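You operate a simulated robot arm through the tools that you are given. There is no shell and no other tool. Be economical: measure what you need, move in short steps, check, and stop when the job is done.

Carry out the task below with a simulated robot arm. There is one attempt and no reset: what you move stays moved.

TASK
Stop the drums, set speed and dose as the recipe card says, then load.
Fine: drums stop button first; load button last; the belt runs on.

It is judged by the outcome, as a careful person would: the job done as asked, and still so three seconds after it is handed in. It fails if anything else is knocked over, pushed out of place, dropped, spilled or broken.

THE ROBOT
A 7-joint arm with a two-finger parallel gripper, fixed in place. Base frame: the origin is at the foot of the arm, x ahead of it, y to its left, z up; the work surface is at about z = 3. Lengths are in cm, angles in rad, forces in N, time in s.
With the tool pointing down near the work surface it reaches from about 22 to 60 cm from the base axis. Its first joint turns from -1.152 to 1.152 rad. Payload 2.6 kg.
Tool frame: the origin (TCP) lies between the finger pads and is the grasp point; the fingertips stand 3 cm ahead of it; z points along the fingers, y is the line along which they close. The gripper opens to 9.4 cm. The fingers are 2.8 cm wide and 1 cm thick; the gripper's body (5 by 9.6 cm) begins 5.5 cm behind the TCP.
Orientation is that of the tool frame in the base frame, as a unit quaternion [x, y, z, w]. With the fingers straight down and closing along the base's y, the tool's x points along the base's -x, its y along +y and its z along -z.

THE INTERFACE
- The arm moves only by the tool arm_command. Its argument "rows" is a list of rows, each a list of 7 numbers: the turn, a rotation vector about the tool's x, y, z in rad, then the shift along the tool's x, y, z in cm, then the finger opening in cm, from 0 to 9.4. In form: [[rx, ry, rz, dx, dy, dz, claw], ...]. A call has 1 to 12 rows; each row shifts and turns the commanded pose from where the row before left it, along the tool's axes as they then stand. A row lasts 0.2 s, in which the tool goes at most 5 cm and 0.15 rad; a call with a longer step from one row to the next is refused whole, and so is a gripper value outside its range. A pose out of reach is approached as far as the arm can. The call stops where the force on the tool passes 50 N (or 10 N more than at its start, if that is more) or the arm is blocked; 0.2 s more then pass. The fingers move at their own pace (about 7.2 cm/s each) and stop on an object; they squeeze with about 43 N. The grip force told is the motor's: it shows also when the fingers shut on nothing. Time passes only in rows, and 0.2 s behind the last, so rows that do not move let the fingers close. It gives the time, the measured TCP pose, the force on the tool (base axes), the opening and the grip force at its end, in the units of the frame above (readings bear some noise).
- Cameras (640 x 400 px; columns grow to the right, rows downward): "scene" is fixed at [-2.23, 42.06, 54.31]; the picture's right is [-1.00, 0.04, 0.00], its down [0.03, 0.76, -0.65] and it looks along [-0.02, -0.65, -0.76] (base axes); focal length 219 px, centre (320, 200). "wrist" rides on the gripper at [-3.7, 0, -5.8] in the tool frame; the picture's right is [0.00, -1.00, 0.00], its down [0.97, 0.00, -0.24] and it looks along [0.24, 0.00, 0.97] (tool axes); focal length 218 px, centre (320, 200).
- get_image(camera): a new picture of that camera. No time passes.
- point_at(camera, pixels): for up to 12 pixels [column, row] of the newest picture of that camera ("zoom" is the newest enlarged one), the place [x, y, z] in the base frame of the surface seen there, good to about 0.3 cm. No time passes.
- zoom(camera, box): a new picture of the part [left, top, right, bottom] of that camera's present view, enlarged. No time passes.
- finish_job(): hands the job in; it is judged then, once.

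Work in short steps. Measure before you move; look again where a grasp or a placing could have gone wrong, and mend it. You have 80 turns and 54 pictures in all, the two below and enlarged ones among them. Open the gripper and draw the arm clear of the work before you hand the job in, unless the task says otherwise; then end with one line.

The tools are called after "Call:" by a JSON object that holds its "name" and its "arguments". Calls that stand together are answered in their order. arm_command: Moves the arm, as the interface text tells. Its arguments: {"type":"object","properties":{"rows":{"type":"array","items":{"type":"array","items":{"type":"number"}}}},"required":["rows"]} The other tools are called the same way: get_image (camera) takes a picture; point_at (camera, pixels) gives the place of the surface under pixels of a picture; zoom (camera, box) takes an enlarged picture of a part of a camera's view; finish_job () hands the job in.

At the start:

```text
time: 0.0
tool_pos: [42.55, -16.63, 30.57]
orientation: [0.0, 1.0, 0.0, 0.0]
force: [-0.1, 0.7, 1.3]
finger_gap: 9.4
grip_force: 0.0
```

scene: 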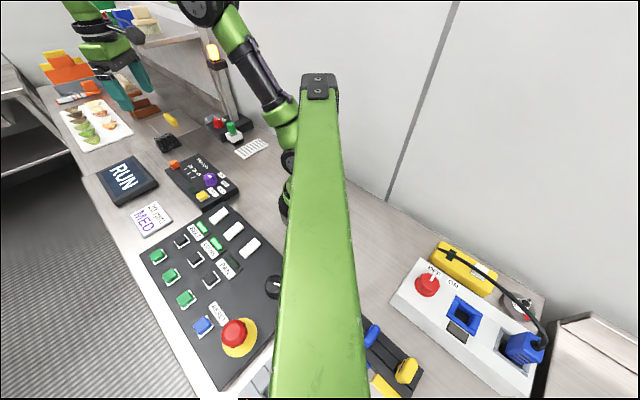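
wrist: 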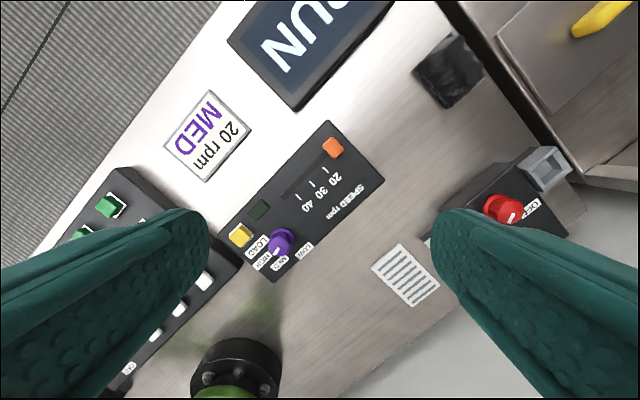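

The card at wrist (207,137) reads "20 rpm MED". I'll zoom in on the panels to read the labels and find the drums stop button.

Call:
{"name": "zoom", "arguments": {"camera": "wrist", "box": [200, 110, 400, 290]}}

Call:
{"name": "zoom", "arguments": {"camera": "scene", "box": [130, 190, 300, 390]}}

Call:
{"name": "zoom", "arguments": {"camera": "scene", "box": [90, 90, 290, 220]}}

```text
2.22 times, centred on (300, 200) of wrist
```

zoom: 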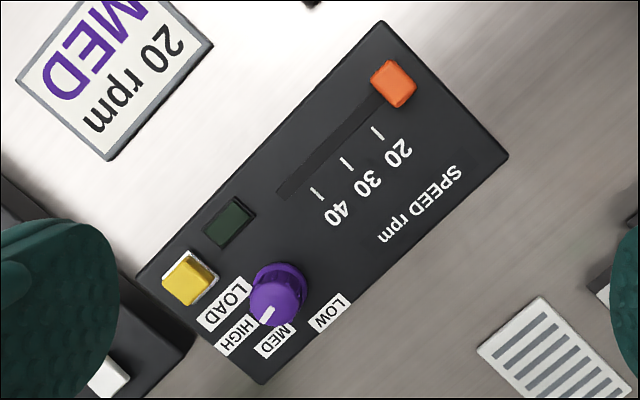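

```text
2.00 times, centred on (215, 290) of scene
```

zoom: 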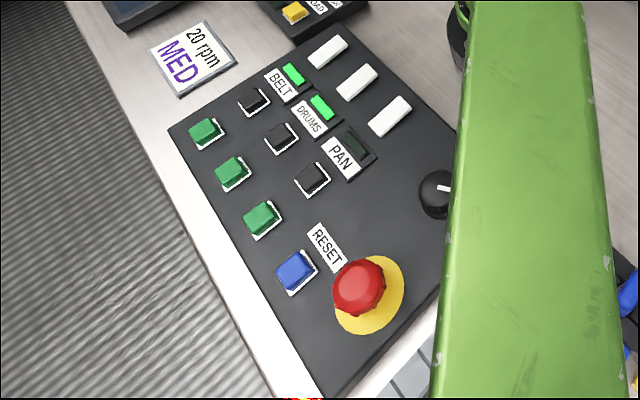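

```text
3.08 times, centred on (190, 155) of scene
```

zoom: 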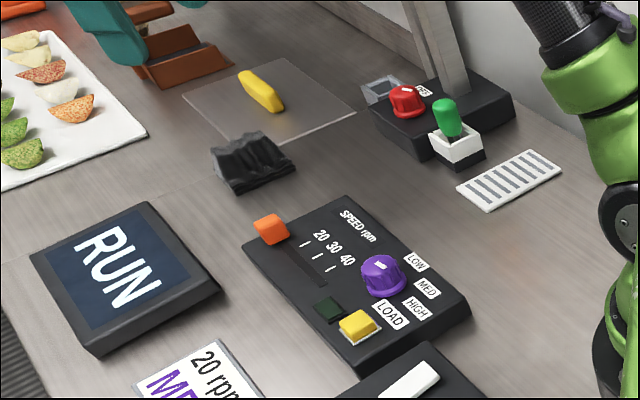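

DRUMS row: black stop button at scene zoom (280,137). The orange slider sits beyond 20 and the knob is somewhere between HIGH and MED. I'll measure positions on both panels.

Call:
{"name": "point_at", "arguments": {"camera": "wrist", "pixels": [[333, 146], [325, 170], [312, 184], [298, 197], [285, 193], [240, 236], [281, 240], [276, 252], [275, 262], [251, 261], [303, 250], [384, 181]]}}

Call:
{"name": "point_at", "arguments": {"camera": "scene", "pixels": [[196, 258], [200, 263], [182, 240], [212, 279], [171, 276], [219, 216], [234, 232], [235, 333], [274, 286], [160, 262], [202, 325], [214, 249]]}}

Call:
{"name": "zoom", "arguments": {"camera": "wrist", "box": [230, 205, 330, 290]}}

```text
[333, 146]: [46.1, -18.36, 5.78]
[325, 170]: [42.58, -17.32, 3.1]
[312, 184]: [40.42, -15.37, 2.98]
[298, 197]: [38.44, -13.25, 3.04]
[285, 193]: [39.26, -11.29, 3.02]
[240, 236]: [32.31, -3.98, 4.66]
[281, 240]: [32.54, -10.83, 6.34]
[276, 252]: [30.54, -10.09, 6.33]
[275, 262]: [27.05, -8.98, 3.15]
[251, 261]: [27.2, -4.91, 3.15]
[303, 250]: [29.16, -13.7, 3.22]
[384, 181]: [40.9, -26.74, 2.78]
```

```text
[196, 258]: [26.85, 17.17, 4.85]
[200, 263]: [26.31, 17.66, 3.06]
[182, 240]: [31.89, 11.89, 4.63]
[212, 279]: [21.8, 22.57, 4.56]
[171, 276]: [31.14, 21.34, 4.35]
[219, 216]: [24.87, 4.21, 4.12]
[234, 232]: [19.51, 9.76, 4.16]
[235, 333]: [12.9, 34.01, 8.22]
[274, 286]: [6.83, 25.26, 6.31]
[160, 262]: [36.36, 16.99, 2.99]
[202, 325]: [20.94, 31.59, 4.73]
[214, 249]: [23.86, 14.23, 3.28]
```

```text
4.71 times, centred on (280, 248) of wrist
```

zoom: 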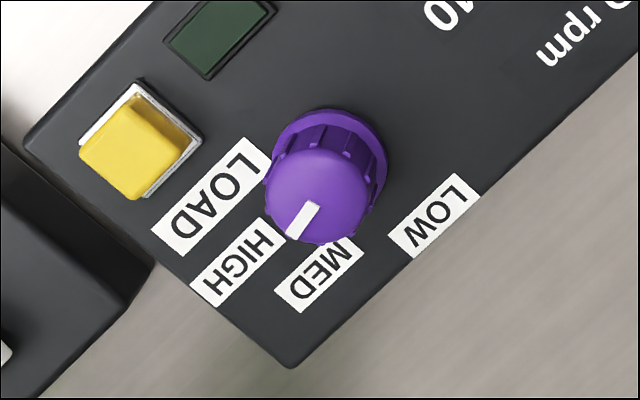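

The knob mark needs base-frame coordinates, so I'll measure its top centre, mark ends and label centres.

Call:
{"name": "point_at", "arguments": {"camera": "zoom", "pixels": [[319, 198], [289, 235], [317, 204], [234, 268], [320, 276], [433, 216], [272, 195], [366, 200], [325, 152], [125, 160], [310, 238], [128, 145]]}}

Call:
{"name": "zoom", "arguments": {"camera": "scene", "box": [160, 145, 250, 215]}}

```text
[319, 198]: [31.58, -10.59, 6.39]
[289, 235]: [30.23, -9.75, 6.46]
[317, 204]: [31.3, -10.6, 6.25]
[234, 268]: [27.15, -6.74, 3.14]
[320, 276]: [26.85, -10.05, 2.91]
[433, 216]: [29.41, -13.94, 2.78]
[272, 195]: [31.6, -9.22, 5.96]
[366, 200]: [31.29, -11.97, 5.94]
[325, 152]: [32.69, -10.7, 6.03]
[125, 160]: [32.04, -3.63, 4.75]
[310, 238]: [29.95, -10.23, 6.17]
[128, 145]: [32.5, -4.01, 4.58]
```

```text
5.71 times, centred on (205, 180) of scene
```

zoom: 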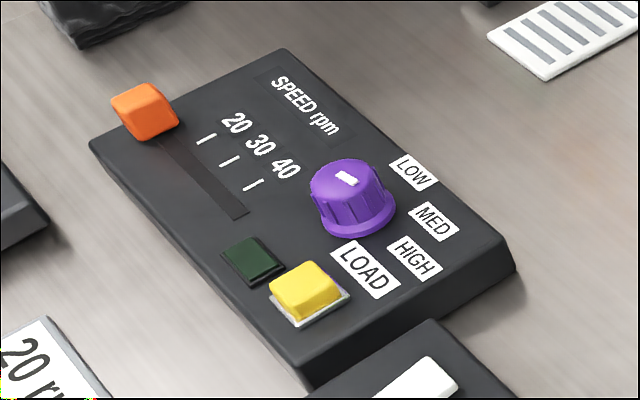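

Mark angle is about 145° about the axis (31.5,-10.6), near HIGH (138°). The drums stop button is at (26.85,17.17), top z≈4.85. I'll go above it with the gripper closed.

Call:
{"name": "arm_command", "arguments": {"rows": [[0, 0, 0, 1.9625, 4.225, 0, 0], [0, 0, 0, 1.9625, 4.225, 0, 0], [0, 0, 0, 1.9625, 4.225, 0, 0], [0, 0, 0, 1.9625, 4.225, 0, 0], [0, 0, 0, 1.9625, 4.225, 0, 0], [0, 0, 0, 1.9625, 4.225, 0, 0], [0, 0, 0, 1.9625, 4.225, 0, 0], [0, 0, 0, 1.9625, 4.225, 0, 0], [0, 0, 0, 0, 0, 4, 0], [0, 0, 0, 0, 0, 4, 0], [0, 0, 0, 0, 0, 4, 0], [0, 0, 0, 0, 0, 0, 0]]}}

Call:
{"name": "get_image", "arguments": {"camera": "wrist"}}

Call:
{"name": "get_image", "arguments": {"camera": "scene"}}

```text
time: 2.6
tool_pos: [26.73, 17.21, 18.42]
orientation: [0.001, 1.0, 0.0, 0.0]
force: [-0.6, -0.2, 0.5]
finger_gap: 0.0
grip_force: 33.0
```

```text
46 pictures are left
```

wrist: 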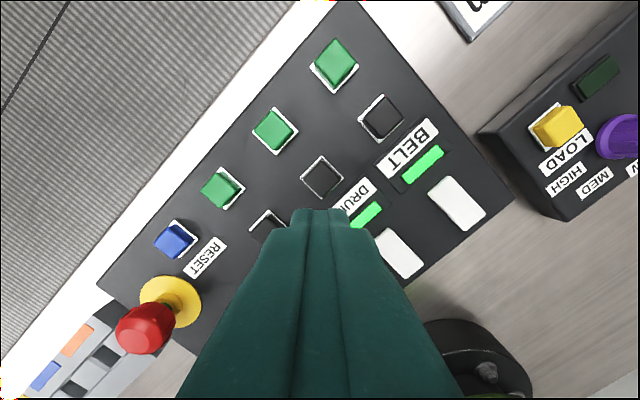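

```text
45 pictures are left
```

scene: 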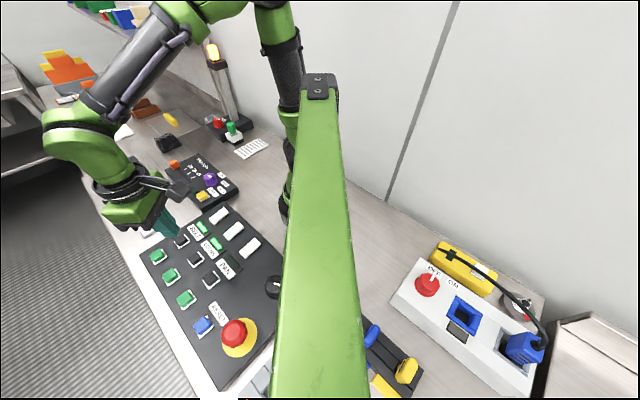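

The fingers hover near the panel, with the DRUMS black button at wrist (322,177). I'll measure it precisely.

Call:
{"name": "point_at", "arguments": {"camera": "wrist", "pixels": [[322, 177], [381, 117], [322, 195], [350, 135], [596, 178], [564, 180], [557, 127]]}}

```text
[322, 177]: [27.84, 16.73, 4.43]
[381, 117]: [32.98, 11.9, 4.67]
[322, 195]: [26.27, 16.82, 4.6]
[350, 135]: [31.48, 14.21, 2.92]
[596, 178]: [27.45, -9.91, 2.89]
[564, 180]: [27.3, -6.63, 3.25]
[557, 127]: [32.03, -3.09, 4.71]
```

Button centre ≈ (27.4,16.9), top z≈4.6. I'll descend to about 1 cm above it.

Call:
{"name": "arm_command", "arguments": {"rows": [[0, 0, 0, -0.65, -0.3, 0, 0], [0, 0, 0, 0, 0, 4, 0], [0, 0, 0, 0, 0, 4, 0], [0, 0, 0, 0, 0, 1.8, 0], [0, 0, 0, 0, 0, 0, 0]]}}

Call:
{"name": "zoom", "arguments": {"camera": "scene", "box": [130, 180, 290, 300]}}

Call:
{"name": "get_image", "arguments": {"camera": "wrist"}}

```text
time: 3.8
tool_pos: [27.51, 16.9, 8.71]
orientation: [0.0, 1.0, 0.0, 0.001]
force: [-0.3, -0.1, -0.4]
finger_gap: 0.02
grip_force: 33.2
```

```text
3.33 times, centred on (210, 240) of scene
```

zoom: 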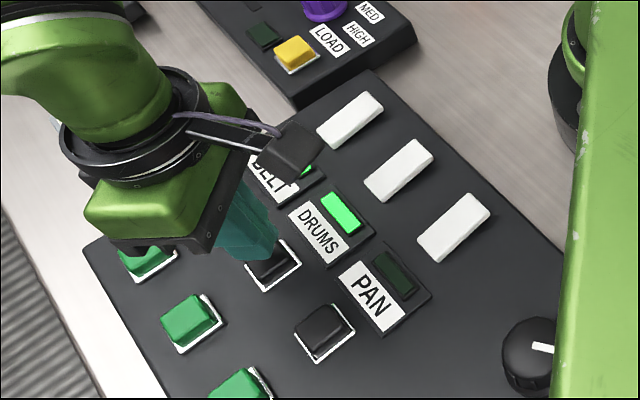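

```text
43 pictures are left
```

wrist: 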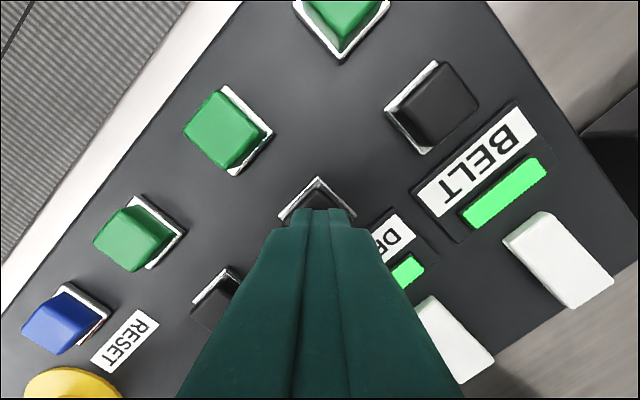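

The fingertips are right over the DRUMS black button, so I'll press down in small steps and back off.

Call:
{"name": "arm_command", "arguments": {"rows": [[0, 0, 0, 0, 0, 0.6, 0], [0, 0, 0, 0, 0, 0.3, 0], [0, 0, 0, 0, 0, 0.2, 0], [0, 0, 0, 0, 0, 0.2, 0], [0, 0, 0, 0, 0, 0.2, 0], [0, 0, 0, 0, 0, 0, 0]]}}

Call:
{"name": "zoom", "arguments": {"camera": "scene", "box": [130, 180, 290, 300]}}

```text
time: 5.2
tool_pos: [27.44, 17.07, 7.21]
orientation: [0.0, 1.0, 0.0, 0.001]
force: [-0.5, 0.7, 2.4]
finger_gap: 0.0
grip_force: 32.6
```

```text
3.33 times, centred on (210, 240) of scene
```

zoom: 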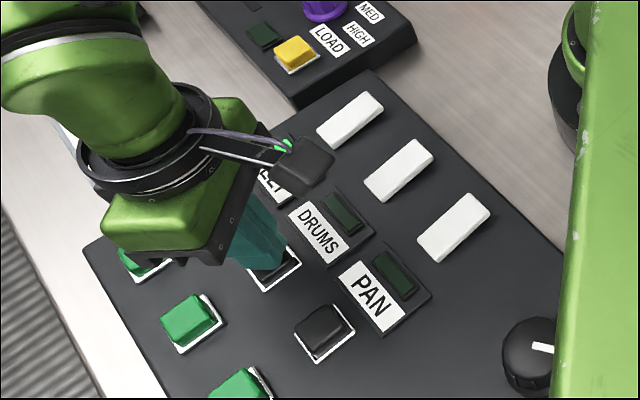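

The DRUMS lamp is off. I'll rise and head toward the speed slider.

Call:
{"name": "arm_command", "arguments": {"rows": [[0, 0, 0, 0, 0, -4, 0], [0, 0, 0, 0, 0, -4, 0], [0, 0, 0, 0, 0, -4.5, 0], [0, 0, 0, -2.0, -3.9, 0, 5], [0, 0, 0, -2.0, -3.9, 0, 5], [0, 0, 0, -2.0, -3.9, 0, 5], [0, 0, 0, -2.0, -3.9, 0, 5], [0, 0, 0, -2.0, -3.9, 0, 5], [0, 0, 0, -2.0, -3.9, 0, 5], [0, 0, 0, -2.0, -3.9, 0, 5], [0, 0, 0, -2.0, -3.9, 0, 5], [0, 0, 0, 0, 0, 0, 5]]}}

Call:
{"name": "arm_command", "arguments": {"rows": [[0, 0, -0.132, 0, 0, 0, 5], [0, 0, -0.132, 0, 0, 0, 5], [0, 0, -0.132, 0, 0, 0, 5], [0, 0, -0.132, 0, 0, 0, 5], [0, 0, -0.132, 0, 0, 0, 5], [0, 0, -0.132, 0, 0, 0, 5], [0, 0, 0, 0, 0, 0, 5]]}}

Call:
{"name": "get_image", "arguments": {"camera": "wrist"}}

Call:
{"name": "get_image", "arguments": {"camera": "scene"}}

```text
time: 7.8
tool_pos: [43.34, -14.34, 19.94]
orientation: [-0.001, 1.0, 0.0, 0.0]
force: [0.2, 0.8, -0.6]
finger_gap: 5.01
grip_force: 0.0
```

```text
time: 9.4
tool_pos: [43.57, -14.36, 19.71]
orientation: [-0.387, 0.922, 0.0, -0.001]
force: [0.4, 0.1, 0.2]
finger_gap: 5.02
grip_force: 0.1
```

```text
41 pictures are left
```

wrist: 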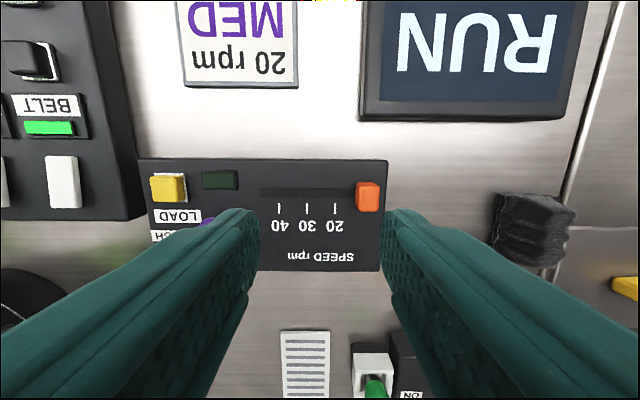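

```text
40 pictures are left
```

scene: 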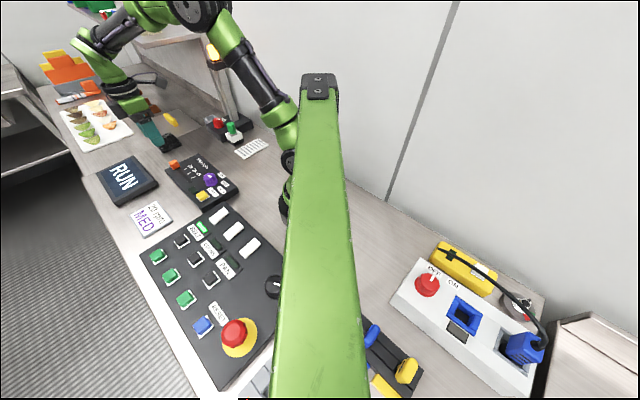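

The panel is now aligned with the image; the slider handle is at (367,197) and the 20 tick at (335,209). I'll measure both.

Call:
{"name": "point_at", "arguments": {"camera": "wrist", "pixels": [[364, 197], [374, 197], [368, 187], [367, 206], [334, 209], [307, 208], [279, 208], [262, 190], [386, 180], [372, 209]]}}

Call:
{"name": "zoom", "arguments": {"camera": "wrist", "box": [240, 150, 400, 250]}}

```text
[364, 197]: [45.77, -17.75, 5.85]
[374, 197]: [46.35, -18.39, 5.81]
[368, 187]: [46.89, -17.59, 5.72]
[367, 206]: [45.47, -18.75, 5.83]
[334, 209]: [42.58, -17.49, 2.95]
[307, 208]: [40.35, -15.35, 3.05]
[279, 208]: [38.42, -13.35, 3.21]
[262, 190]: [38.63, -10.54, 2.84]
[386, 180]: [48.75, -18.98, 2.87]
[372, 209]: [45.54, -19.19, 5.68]
```

```text
4.00 times, centred on (320, 200) of wrist
```

zoom: 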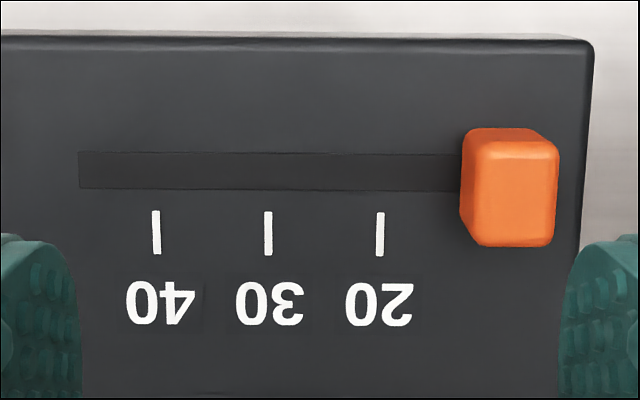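

Handle centre ≈ (46.0,-18.15, top 5.8); it needs +2.9 cm along tool y to reach tick 20. I'll align above it, then check before descending fully.

Call:
{"name": "arm_command", "arguments": {"rows": [[0, 0, 0, 1.0, -4.39, 0, 5], [0, 0, 0, 0, 0, 4, 5], [0, 0, 0, 0, 0, 4, 5], [0, 0, 0, 0, 0, 0, 5]]}}

Call:
{"name": "get_image", "arguments": {"camera": "wrist"}}

Call:
{"name": "zoom", "arguments": {"camera": "scene", "box": [120, 110, 260, 210]}}

```text
time: 10.4
tool_pos: [45.87, -18.02, 11.8]
orientation: [-0.386, 0.923, 0.001, 0.0]
force: [-1.0, -0.1, 0.0]
finger_gap: 4.99
grip_force: 0.1
```

```text
38 pictures are left
```

wrist: 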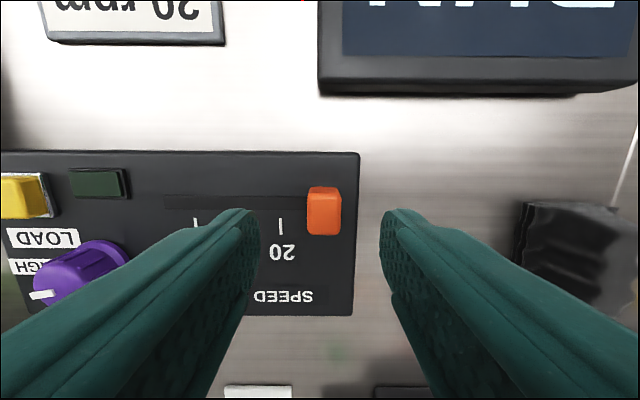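

```text
4.00 times, centred on (190, 160) of scene
```

zoom: 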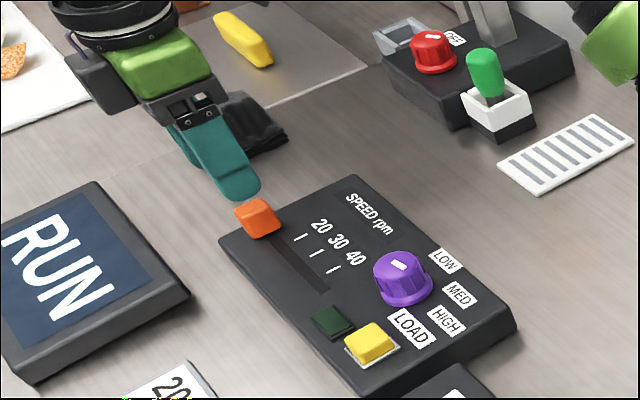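

The handle is centred between the fingers (324 px). I'll descend to tip z≈4.1 and close.

Call:
{"name": "arm_command", "arguments": {"rows": [[0, 0, 0, 0, 0, 2.5, 5], [0, 0, 0, 0, 0, 2.2, 5], [0, 0, 0, 0, 0, 0, 5], [0, 0, 0, 0, 0, 0, 1], [0, 0, 0, 0, 0, 0, 1], [0, 0, 0, 0, 0, 0, 1]]}}

Call:
{"name": "get_image", "arguments": {"camera": "wrist"}}

```text
time: 11.8
tool_pos: [45.95, -18.06, 7.09]
orientation: [-0.385, 0.923, 0.0, 0.0]
force: [1.6, 0.7, -3.0]
finger_gap: 1.91
grip_force: 44.8
```

```text
36 pictures are left
```

wrist: 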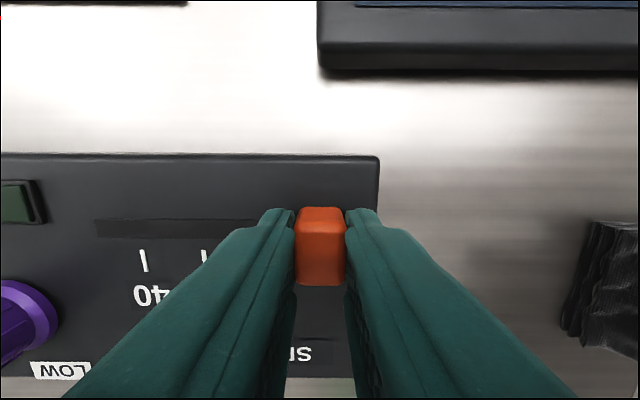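

It's gripped (1.91 cm). I'll slide +2.85 cm along tool y.

Call:
{"name": "arm_command", "arguments": {"rows": [[0, 0, 0, 0, 0.8, 0, 1], [0, 0, 0, 0, 0.8, 0, 1], [0, 0, 0, 0, 0.8, 0, 1], [0, 0, 0, 0, 0.45, 0, 1], [0, 0, 0, 0, 0, 0, 1]]}}

Call:
{"name": "get_image", "arguments": {"camera": "wrist"}}

```text
time: 13.0
tool_pos: [43.84, -16.03, 7.09]
orientation: [-0.386, 0.923, 0.0, 0.0]
force: [3.6, 3.7, -8.6]
finger_gap: 1.9
grip_force: 44.9
```

```text
35 pictures are left
```

wrist: 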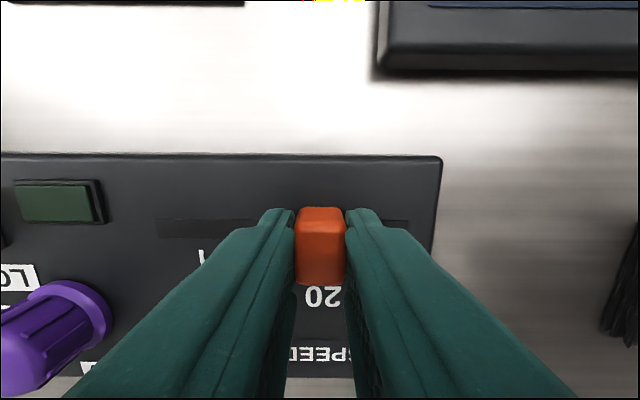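

It moved. I'll release, rise, and check against the tick.

Call:
{"name": "arm_command", "arguments": {"rows": [[0, 0, 0, 0, 0, 0, 4], [0, 0, 0, 0, 0, 0, 4], [0, 0, 0, 0, 0, -4, 4], [0, 0, 0, 0, 0, -4, 6], [0, 0, 0, 0, 0, 0, 6]]}}

Call:
{"name": "get_image", "arguments": {"camera": "wrist"}}

Call:
{"name": "zoom", "arguments": {"camera": "wrist", "box": [220, 160, 400, 280]}}

```text
time: 14.2
tool_pos: [43.82, -16.03, 15.17]
orientation: [-0.387, 0.922, 0.0, 0.0]
force: [-0.2, -0.1, 0.2]
finger_gap: 6.02
grip_force: 0.1
```

```text
34 pictures are left
```

wrist: 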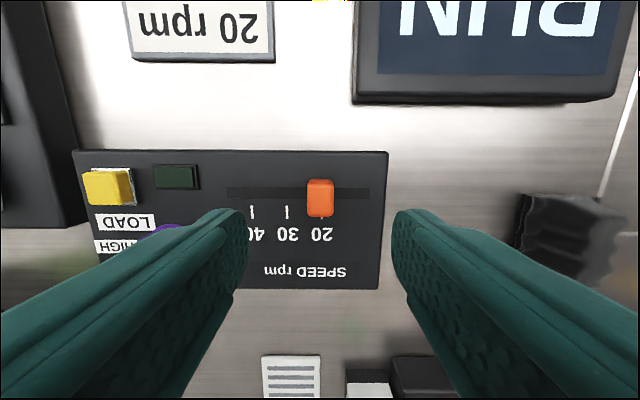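

```text
3.33 times, centred on (310, 220) of wrist
```

zoom: 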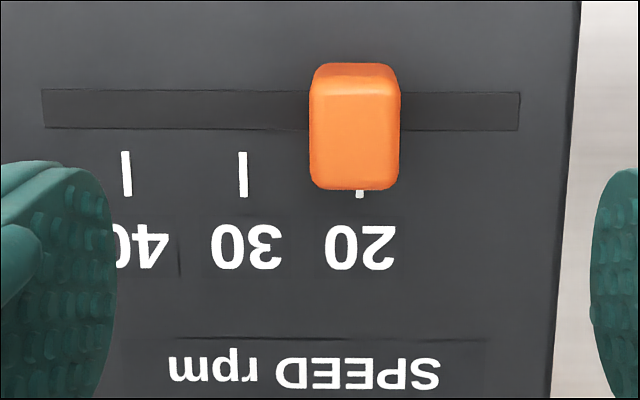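

The handle is within ~0.1 cm of the 20 tick. Next I'll move above the knob at (31.5,-10.6).

Call:
{"name": "arm_command", "arguments": {"rows": [[0, 0, 0, 1.59, 4.19, 0, 6], [0, 0, 0, 1.59, 4.19, 0, 6], [0, 0, 0, 1.59, 4.19, 0, 6], [0, 0, 0, 0, 0, 0, 6]]}}

Call:
{"name": "get_image", "arguments": {"camera": "wrist"}}

Call:
{"name": "zoom", "arguments": {"camera": "wrist", "box": [240, 150, 400, 320]}}

```text
time: 15.2
tool_pos: [31.57, -10.71, 15.09]
orientation: [-0.386, 0.922, -0.001, 0.0]
force: [0.4, 0.2, -0.3]
finger_gap: 5.99
grip_force: 0.0
```

```text
32 pictures are left
```

wrist: 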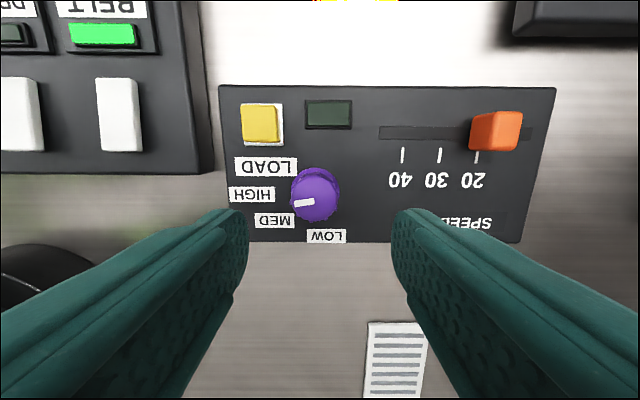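

```text
2.35 times, centred on (320, 235) of wrist
```

zoom: 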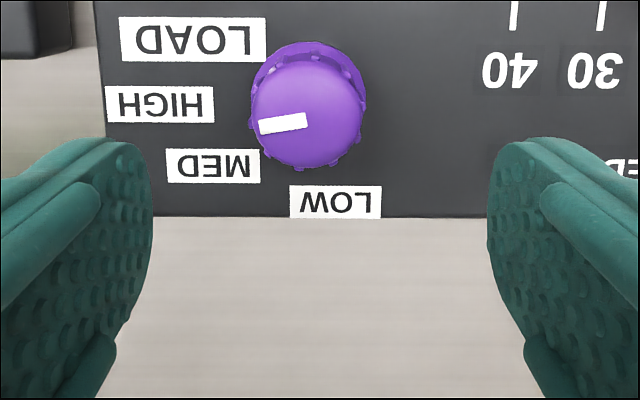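

The pointer is near HIGH (~8° below image-left) and MED lies ~45° further CCW from above. I'll measure the knob top for centring.

Call:
{"name": "point_at", "arguments": {"camera": "zoom", "pixels": [[255, 118], [360, 112], [307, 60], [307, 164], [307, 112], [260, 126], [305, 120], [160, 104], [213, 166], [335, 202], [309, 44]]}}

```text
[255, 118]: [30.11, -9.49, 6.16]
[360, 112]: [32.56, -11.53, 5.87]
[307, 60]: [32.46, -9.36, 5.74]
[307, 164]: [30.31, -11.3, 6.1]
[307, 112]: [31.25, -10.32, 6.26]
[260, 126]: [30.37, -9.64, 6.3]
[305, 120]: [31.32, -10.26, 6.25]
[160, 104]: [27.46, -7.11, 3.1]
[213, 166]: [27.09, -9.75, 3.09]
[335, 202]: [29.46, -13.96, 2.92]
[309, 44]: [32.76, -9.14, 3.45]
```

Knob axis ≈ (31.35,-10.4). I'll shift 0.37 along y, descend to TCP z 7.2 and close.

Call:
{"name": "arm_command", "arguments": {"rows": [[0, 0, 0, -0.06, 0.37, 0, 6], [0, 0, 0, 0, 0, 4, 6], [0, 0, 0, 0, 0, 3.9, 6], [0, 0, 0, 0, 0, 0, 6], [0, 0, 0, 0, 0, 0, 1.5], [0, 0, 0, 0, 0, 0, 1.5], [0, 0, 0, 0, 0, 0, 1.5]]}}

Call:
{"name": "get_image", "arguments": {"camera": "wrist"}}

```text
time: 16.8
tool_pos: [31.52, -10.3, 7.18]
orientation: [-0.386, 0.922, 0.0, -0.001]
force: [2.8, -0.1, -13.4]
finger_gap: 3.32
grip_force: 45.0
```

```text
30 pictures are left
```

wrist: 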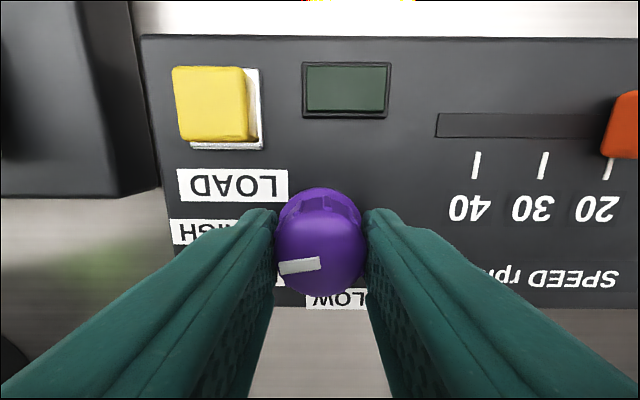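

Gripped with no visible rotation of the knob. I'll turn −0.70 rad about tool z.

Call:
{"name": "arm_command", "arguments": {"rows": [[0, 0, -0.1, 0, 0, 0, 1.5], [0, 0, -0.1, 0, 0, 0, 1.5], [0, 0, -0.1, 0, 0, 0, 1.5], [0, 0, -0.1, 0, 0, 0, 1.5], [0, 0, -0.1, 0, 0, 0, 1.5], [0, 0, -0.1, 0, 0, 0, 1.5], [0, 0, -0.1, 0, 0, 0, 1.5], [0, 0, 0, 0, 0, 0, 1.5]]}}

Call:
{"name": "get_image", "arguments": {"camera": "wrist"}}

```text
time: 18.6
tool_pos: [31.32, -10.21, 7.15]
orientation: [-0.679, 0.734, 0.001, 0.0]
force: [4.0, 9.9, -11.8]
finger_gap: 3.31
grip_force: 45.1
```

```text
29 pictures are left
```

wrist: 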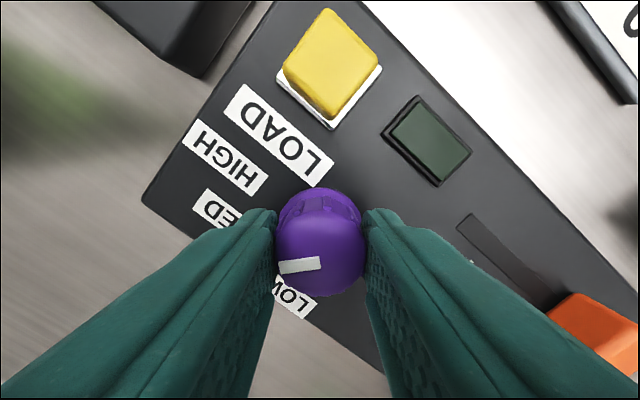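

The knob turned along with the gripper. I'll release, rise, and look.

Call:
{"name": "arm_command", "arguments": {"rows": [[0, 0, 0, 0, 0, 0, 5.5], [0, 0, 0, 0, 0, 0, 5.5], [0, 0, 0, 0, 0, 0, 5.5], [0, 0, 0, 0, 0, -4, 6], [0, 0, 0, 0, 0, -4, 6], [0, 0, 0, 0, 0, 0, 6]]}}

Call:
{"name": "zoom", "arguments": {"camera": "wrist", "box": [200, 100, 420, 280]}}

Call:
{"name": "get_image", "arguments": {"camera": "scene"}}

```text
time: 20.0
tool_pos: [31.33, -10.38, 15.33]
orientation: [-0.679, 0.734, 0.0, 0.0]
force: [-0.1, 1.2, -0.3]
finger_gap: 6.0
grip_force: 0.0
```

```text
2.22 times, centred on (310, 190) of wrist
```

zoom: 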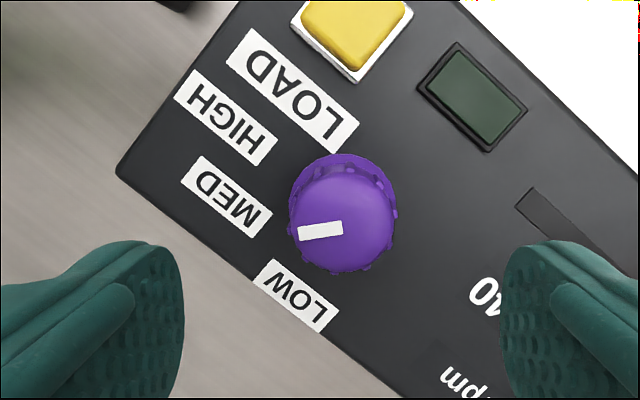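

```text
27 pictures are left
```

scene: 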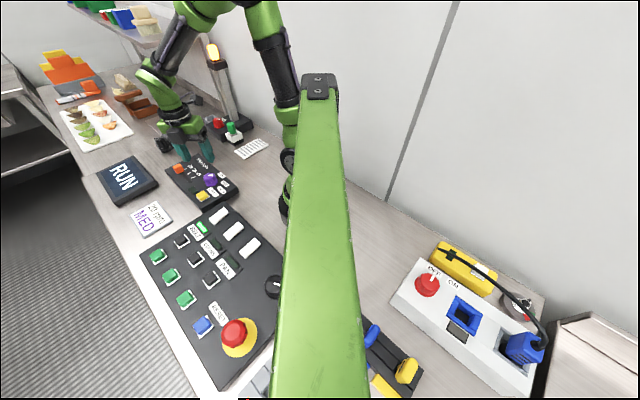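

The pointer now aims at MED. I'll verify its angle with measured points.

Call:
{"name": "point_at", "arguments": {"camera": "zoom", "pixels": [[301, 234], [341, 229], [345, 222], [293, 222], [395, 222], [345, 180], [345, 268], [228, 197], [226, 118], [297, 297], [266, 224], [260, 152]]}}

Call:
{"name": "zoom", "arguments": {"camera": "scene", "box": [180, 155, 250, 205]}}

```text
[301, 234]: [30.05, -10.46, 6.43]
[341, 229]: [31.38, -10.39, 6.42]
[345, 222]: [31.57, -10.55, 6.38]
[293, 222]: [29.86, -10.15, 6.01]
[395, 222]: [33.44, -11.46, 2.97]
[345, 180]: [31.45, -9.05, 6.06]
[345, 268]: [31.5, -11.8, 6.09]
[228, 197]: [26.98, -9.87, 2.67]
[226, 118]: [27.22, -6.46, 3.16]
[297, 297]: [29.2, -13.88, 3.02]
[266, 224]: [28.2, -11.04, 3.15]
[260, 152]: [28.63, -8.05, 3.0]
```

```text
8.00 times, centred on (215, 180) of scene
```

zoom: 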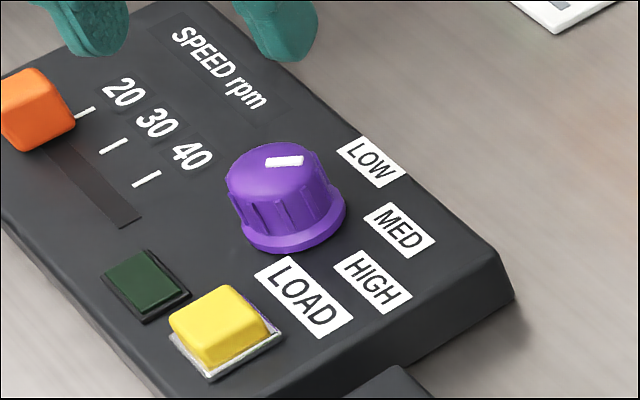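

Pointer at ≈183°, the MED label spans ≈173–190°, and the HIGH/LOW midpoint is 186°, so it's good. Next I'll go above the yellow LOAD button with fingers closed.

Call:
{"name": "arm_command", "arguments": {"rows": [[0, 0, 0, -3.47, -0.12, 0, 2], [0, 0, 0, -3.47, -0.12, 0, 0], [0, 0, 0, 0, 0, 2, 0], [0, 0, 0, 0, 0, 2, 0], [0, 0, 0, 0, 0, 0, 0]]}}

Call:
{"name": "get_image", "arguments": {"camera": "wrist"}}

Call:
{"name": "zoom", "arguments": {"camera": "scene", "box": [150, 140, 270, 220]}}

```text
time: 21.2
tool_pos: [32.1, -3.34, 11.14]
orientation: [-0.678, 0.735, 0.0, 0.0]
force: [-0.2, -0.1, 0.5]
finger_gap: 0.0
grip_force: 33.1
```

```text
25 pictures are left
```

wrist: 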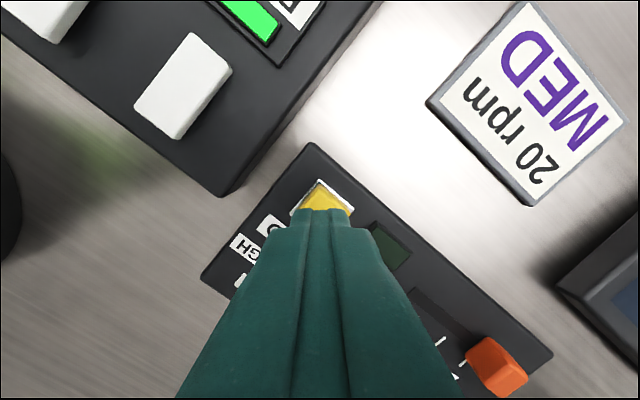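

```text
5.00 times, centred on (210, 180) of scene
```

zoom: 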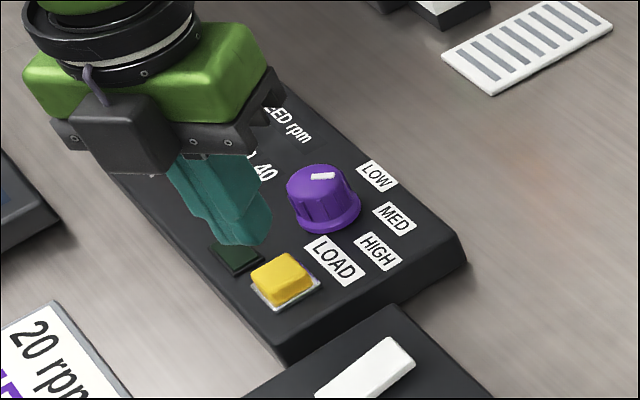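

Fingers are above LOAD (~3.4 cm clearance by reading). I'll lower to tip z≈5.4 and check alignment.

Call:
{"name": "arm_command", "arguments": {"rows": [[0, 0, 0, 0, 0, 1.5, 0], [0, 0, 0, 0, 0, 1.2, 0], [0, 0, 0, 0, 0, 0, 0]]}}

Call:
{"name": "get_image", "arguments": {"camera": "wrist"}}

Call:
{"name": "zoom", "arguments": {"camera": "scene", "box": [150, 140, 270, 220]}}

```text
time: 22.0
tool_pos: [31.99, -3.49, 8.52]
orientation: [-0.679, 0.734, -0.001, 0.0]
force: [0.2, 0.3, 0.6]
finger_gap: 0.0
grip_force: 33.0
```

```text
23 pictures are left
```

wrist: 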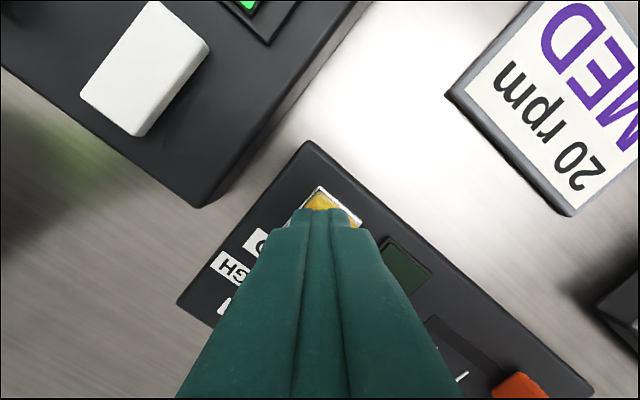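

```text
5.00 times, centred on (210, 180) of scene
```

zoom: 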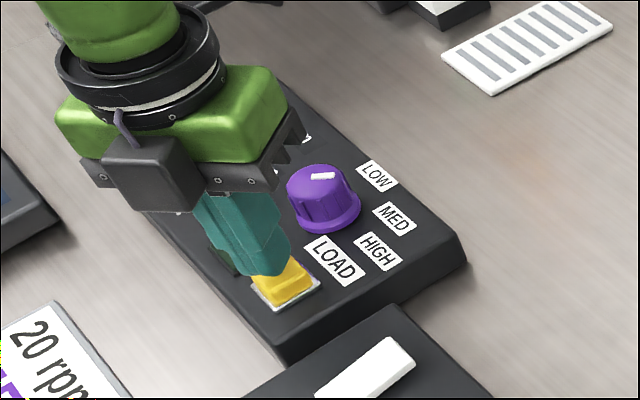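

Aligned over LOAD, so I'll press it.

Call:
{"name": "arm_command", "arguments": {"rows": [[0, 0, 0, 0, 0, 0.5, 0], [0, 0, 0, 0, 0, 0.3, 0], [0, 0, 0, 0, 0, 0.2, 0], [0, 0, 0, 0, 0, 0.2, 0], [0, 0, 0, 0, 0, 0.2, 0], [0, 0, 0, 0, 0, 0, 0]]}}

Call:
{"name": "get_image", "arguments": {"camera": "wrist"}}

```text
time: 23.4
tool_pos: [32.05, -3.52, 7.04]
orientation: [-0.679, 0.735, 0.0, 0.0]
force: [-0.6, 0.1, 3.0]
finger_gap: 0.01
grip_force: 33.1
```

```text
21 pictures are left
```

wrist: 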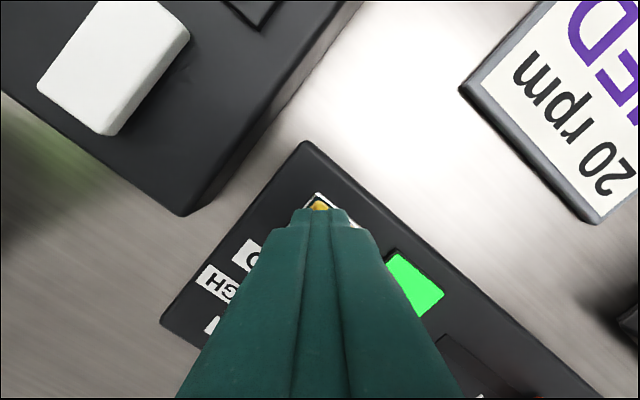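

The LOAD lamp lit green. I'll lift off, open, and retreat.

Call:
{"name": "arm_command", "arguments": {"rows": [[0, 0, 0, 0, 0, -4, 0], [0, 0, 0, 0, 0, -4, 0], [0, 0, 0, 0, 0, -4, 5], [0, 0, 0, 0, 0, -4, 8], [0, 0, 0, 0, 0, -3, 8], [0, 0, 0, 0, 0, 0, 8], [0, 0, 0, 0, 0, 0, 8]]}}

Call:
{"name": "get_image", "arguments": {"camera": "scene"}}

Call:
{"name": "zoom", "arguments": {"camera": "scene", "box": [130, 140, 290, 290]}}

```text
time: 25.0
tool_pos: [31.93, -3.53, 26.15]
orientation: [-0.679, 0.734, 0.0, 0.0]
force: [1.4, 0.0, -0.2]
finger_gap: 8.06
grip_force: 0.1
```

```text
20 pictures are left
```

scene: 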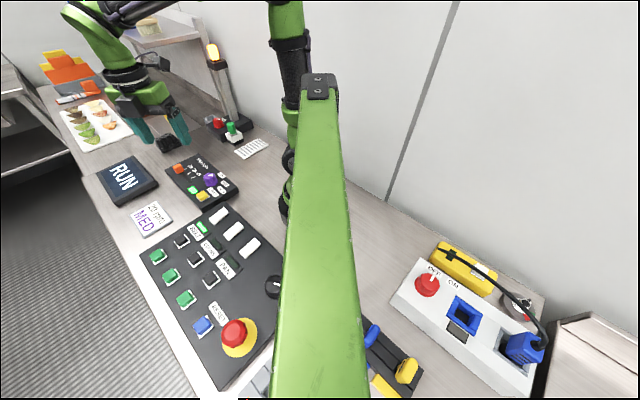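

```text
2.67 times, centred on (210, 215) of scene
```

zoom: 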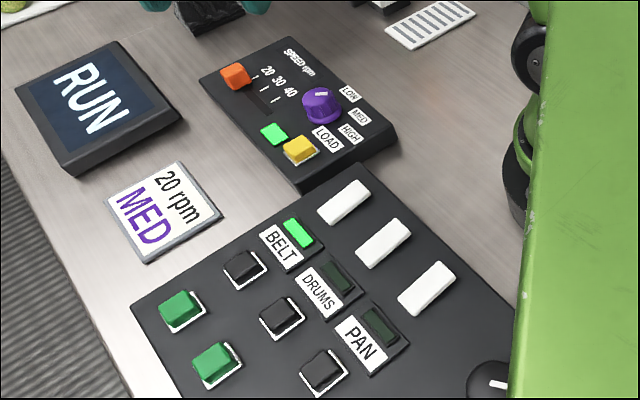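

The belt lamp is on, drums are off, the slider is at 20, the knob is at MED, and the load lamp is lit. The arm is clear, so I'll hand in.

Call:
{"name": "finish_job", "arguments": {}}

```text
The job is handed in.
```

I stopped the drums first, set the speed slider to 20 rpm and the dose knob to MED as the card says, then pressed LOAD last. At hand-in the drums lamp was off, the load lamp was lit and the belt was still running.
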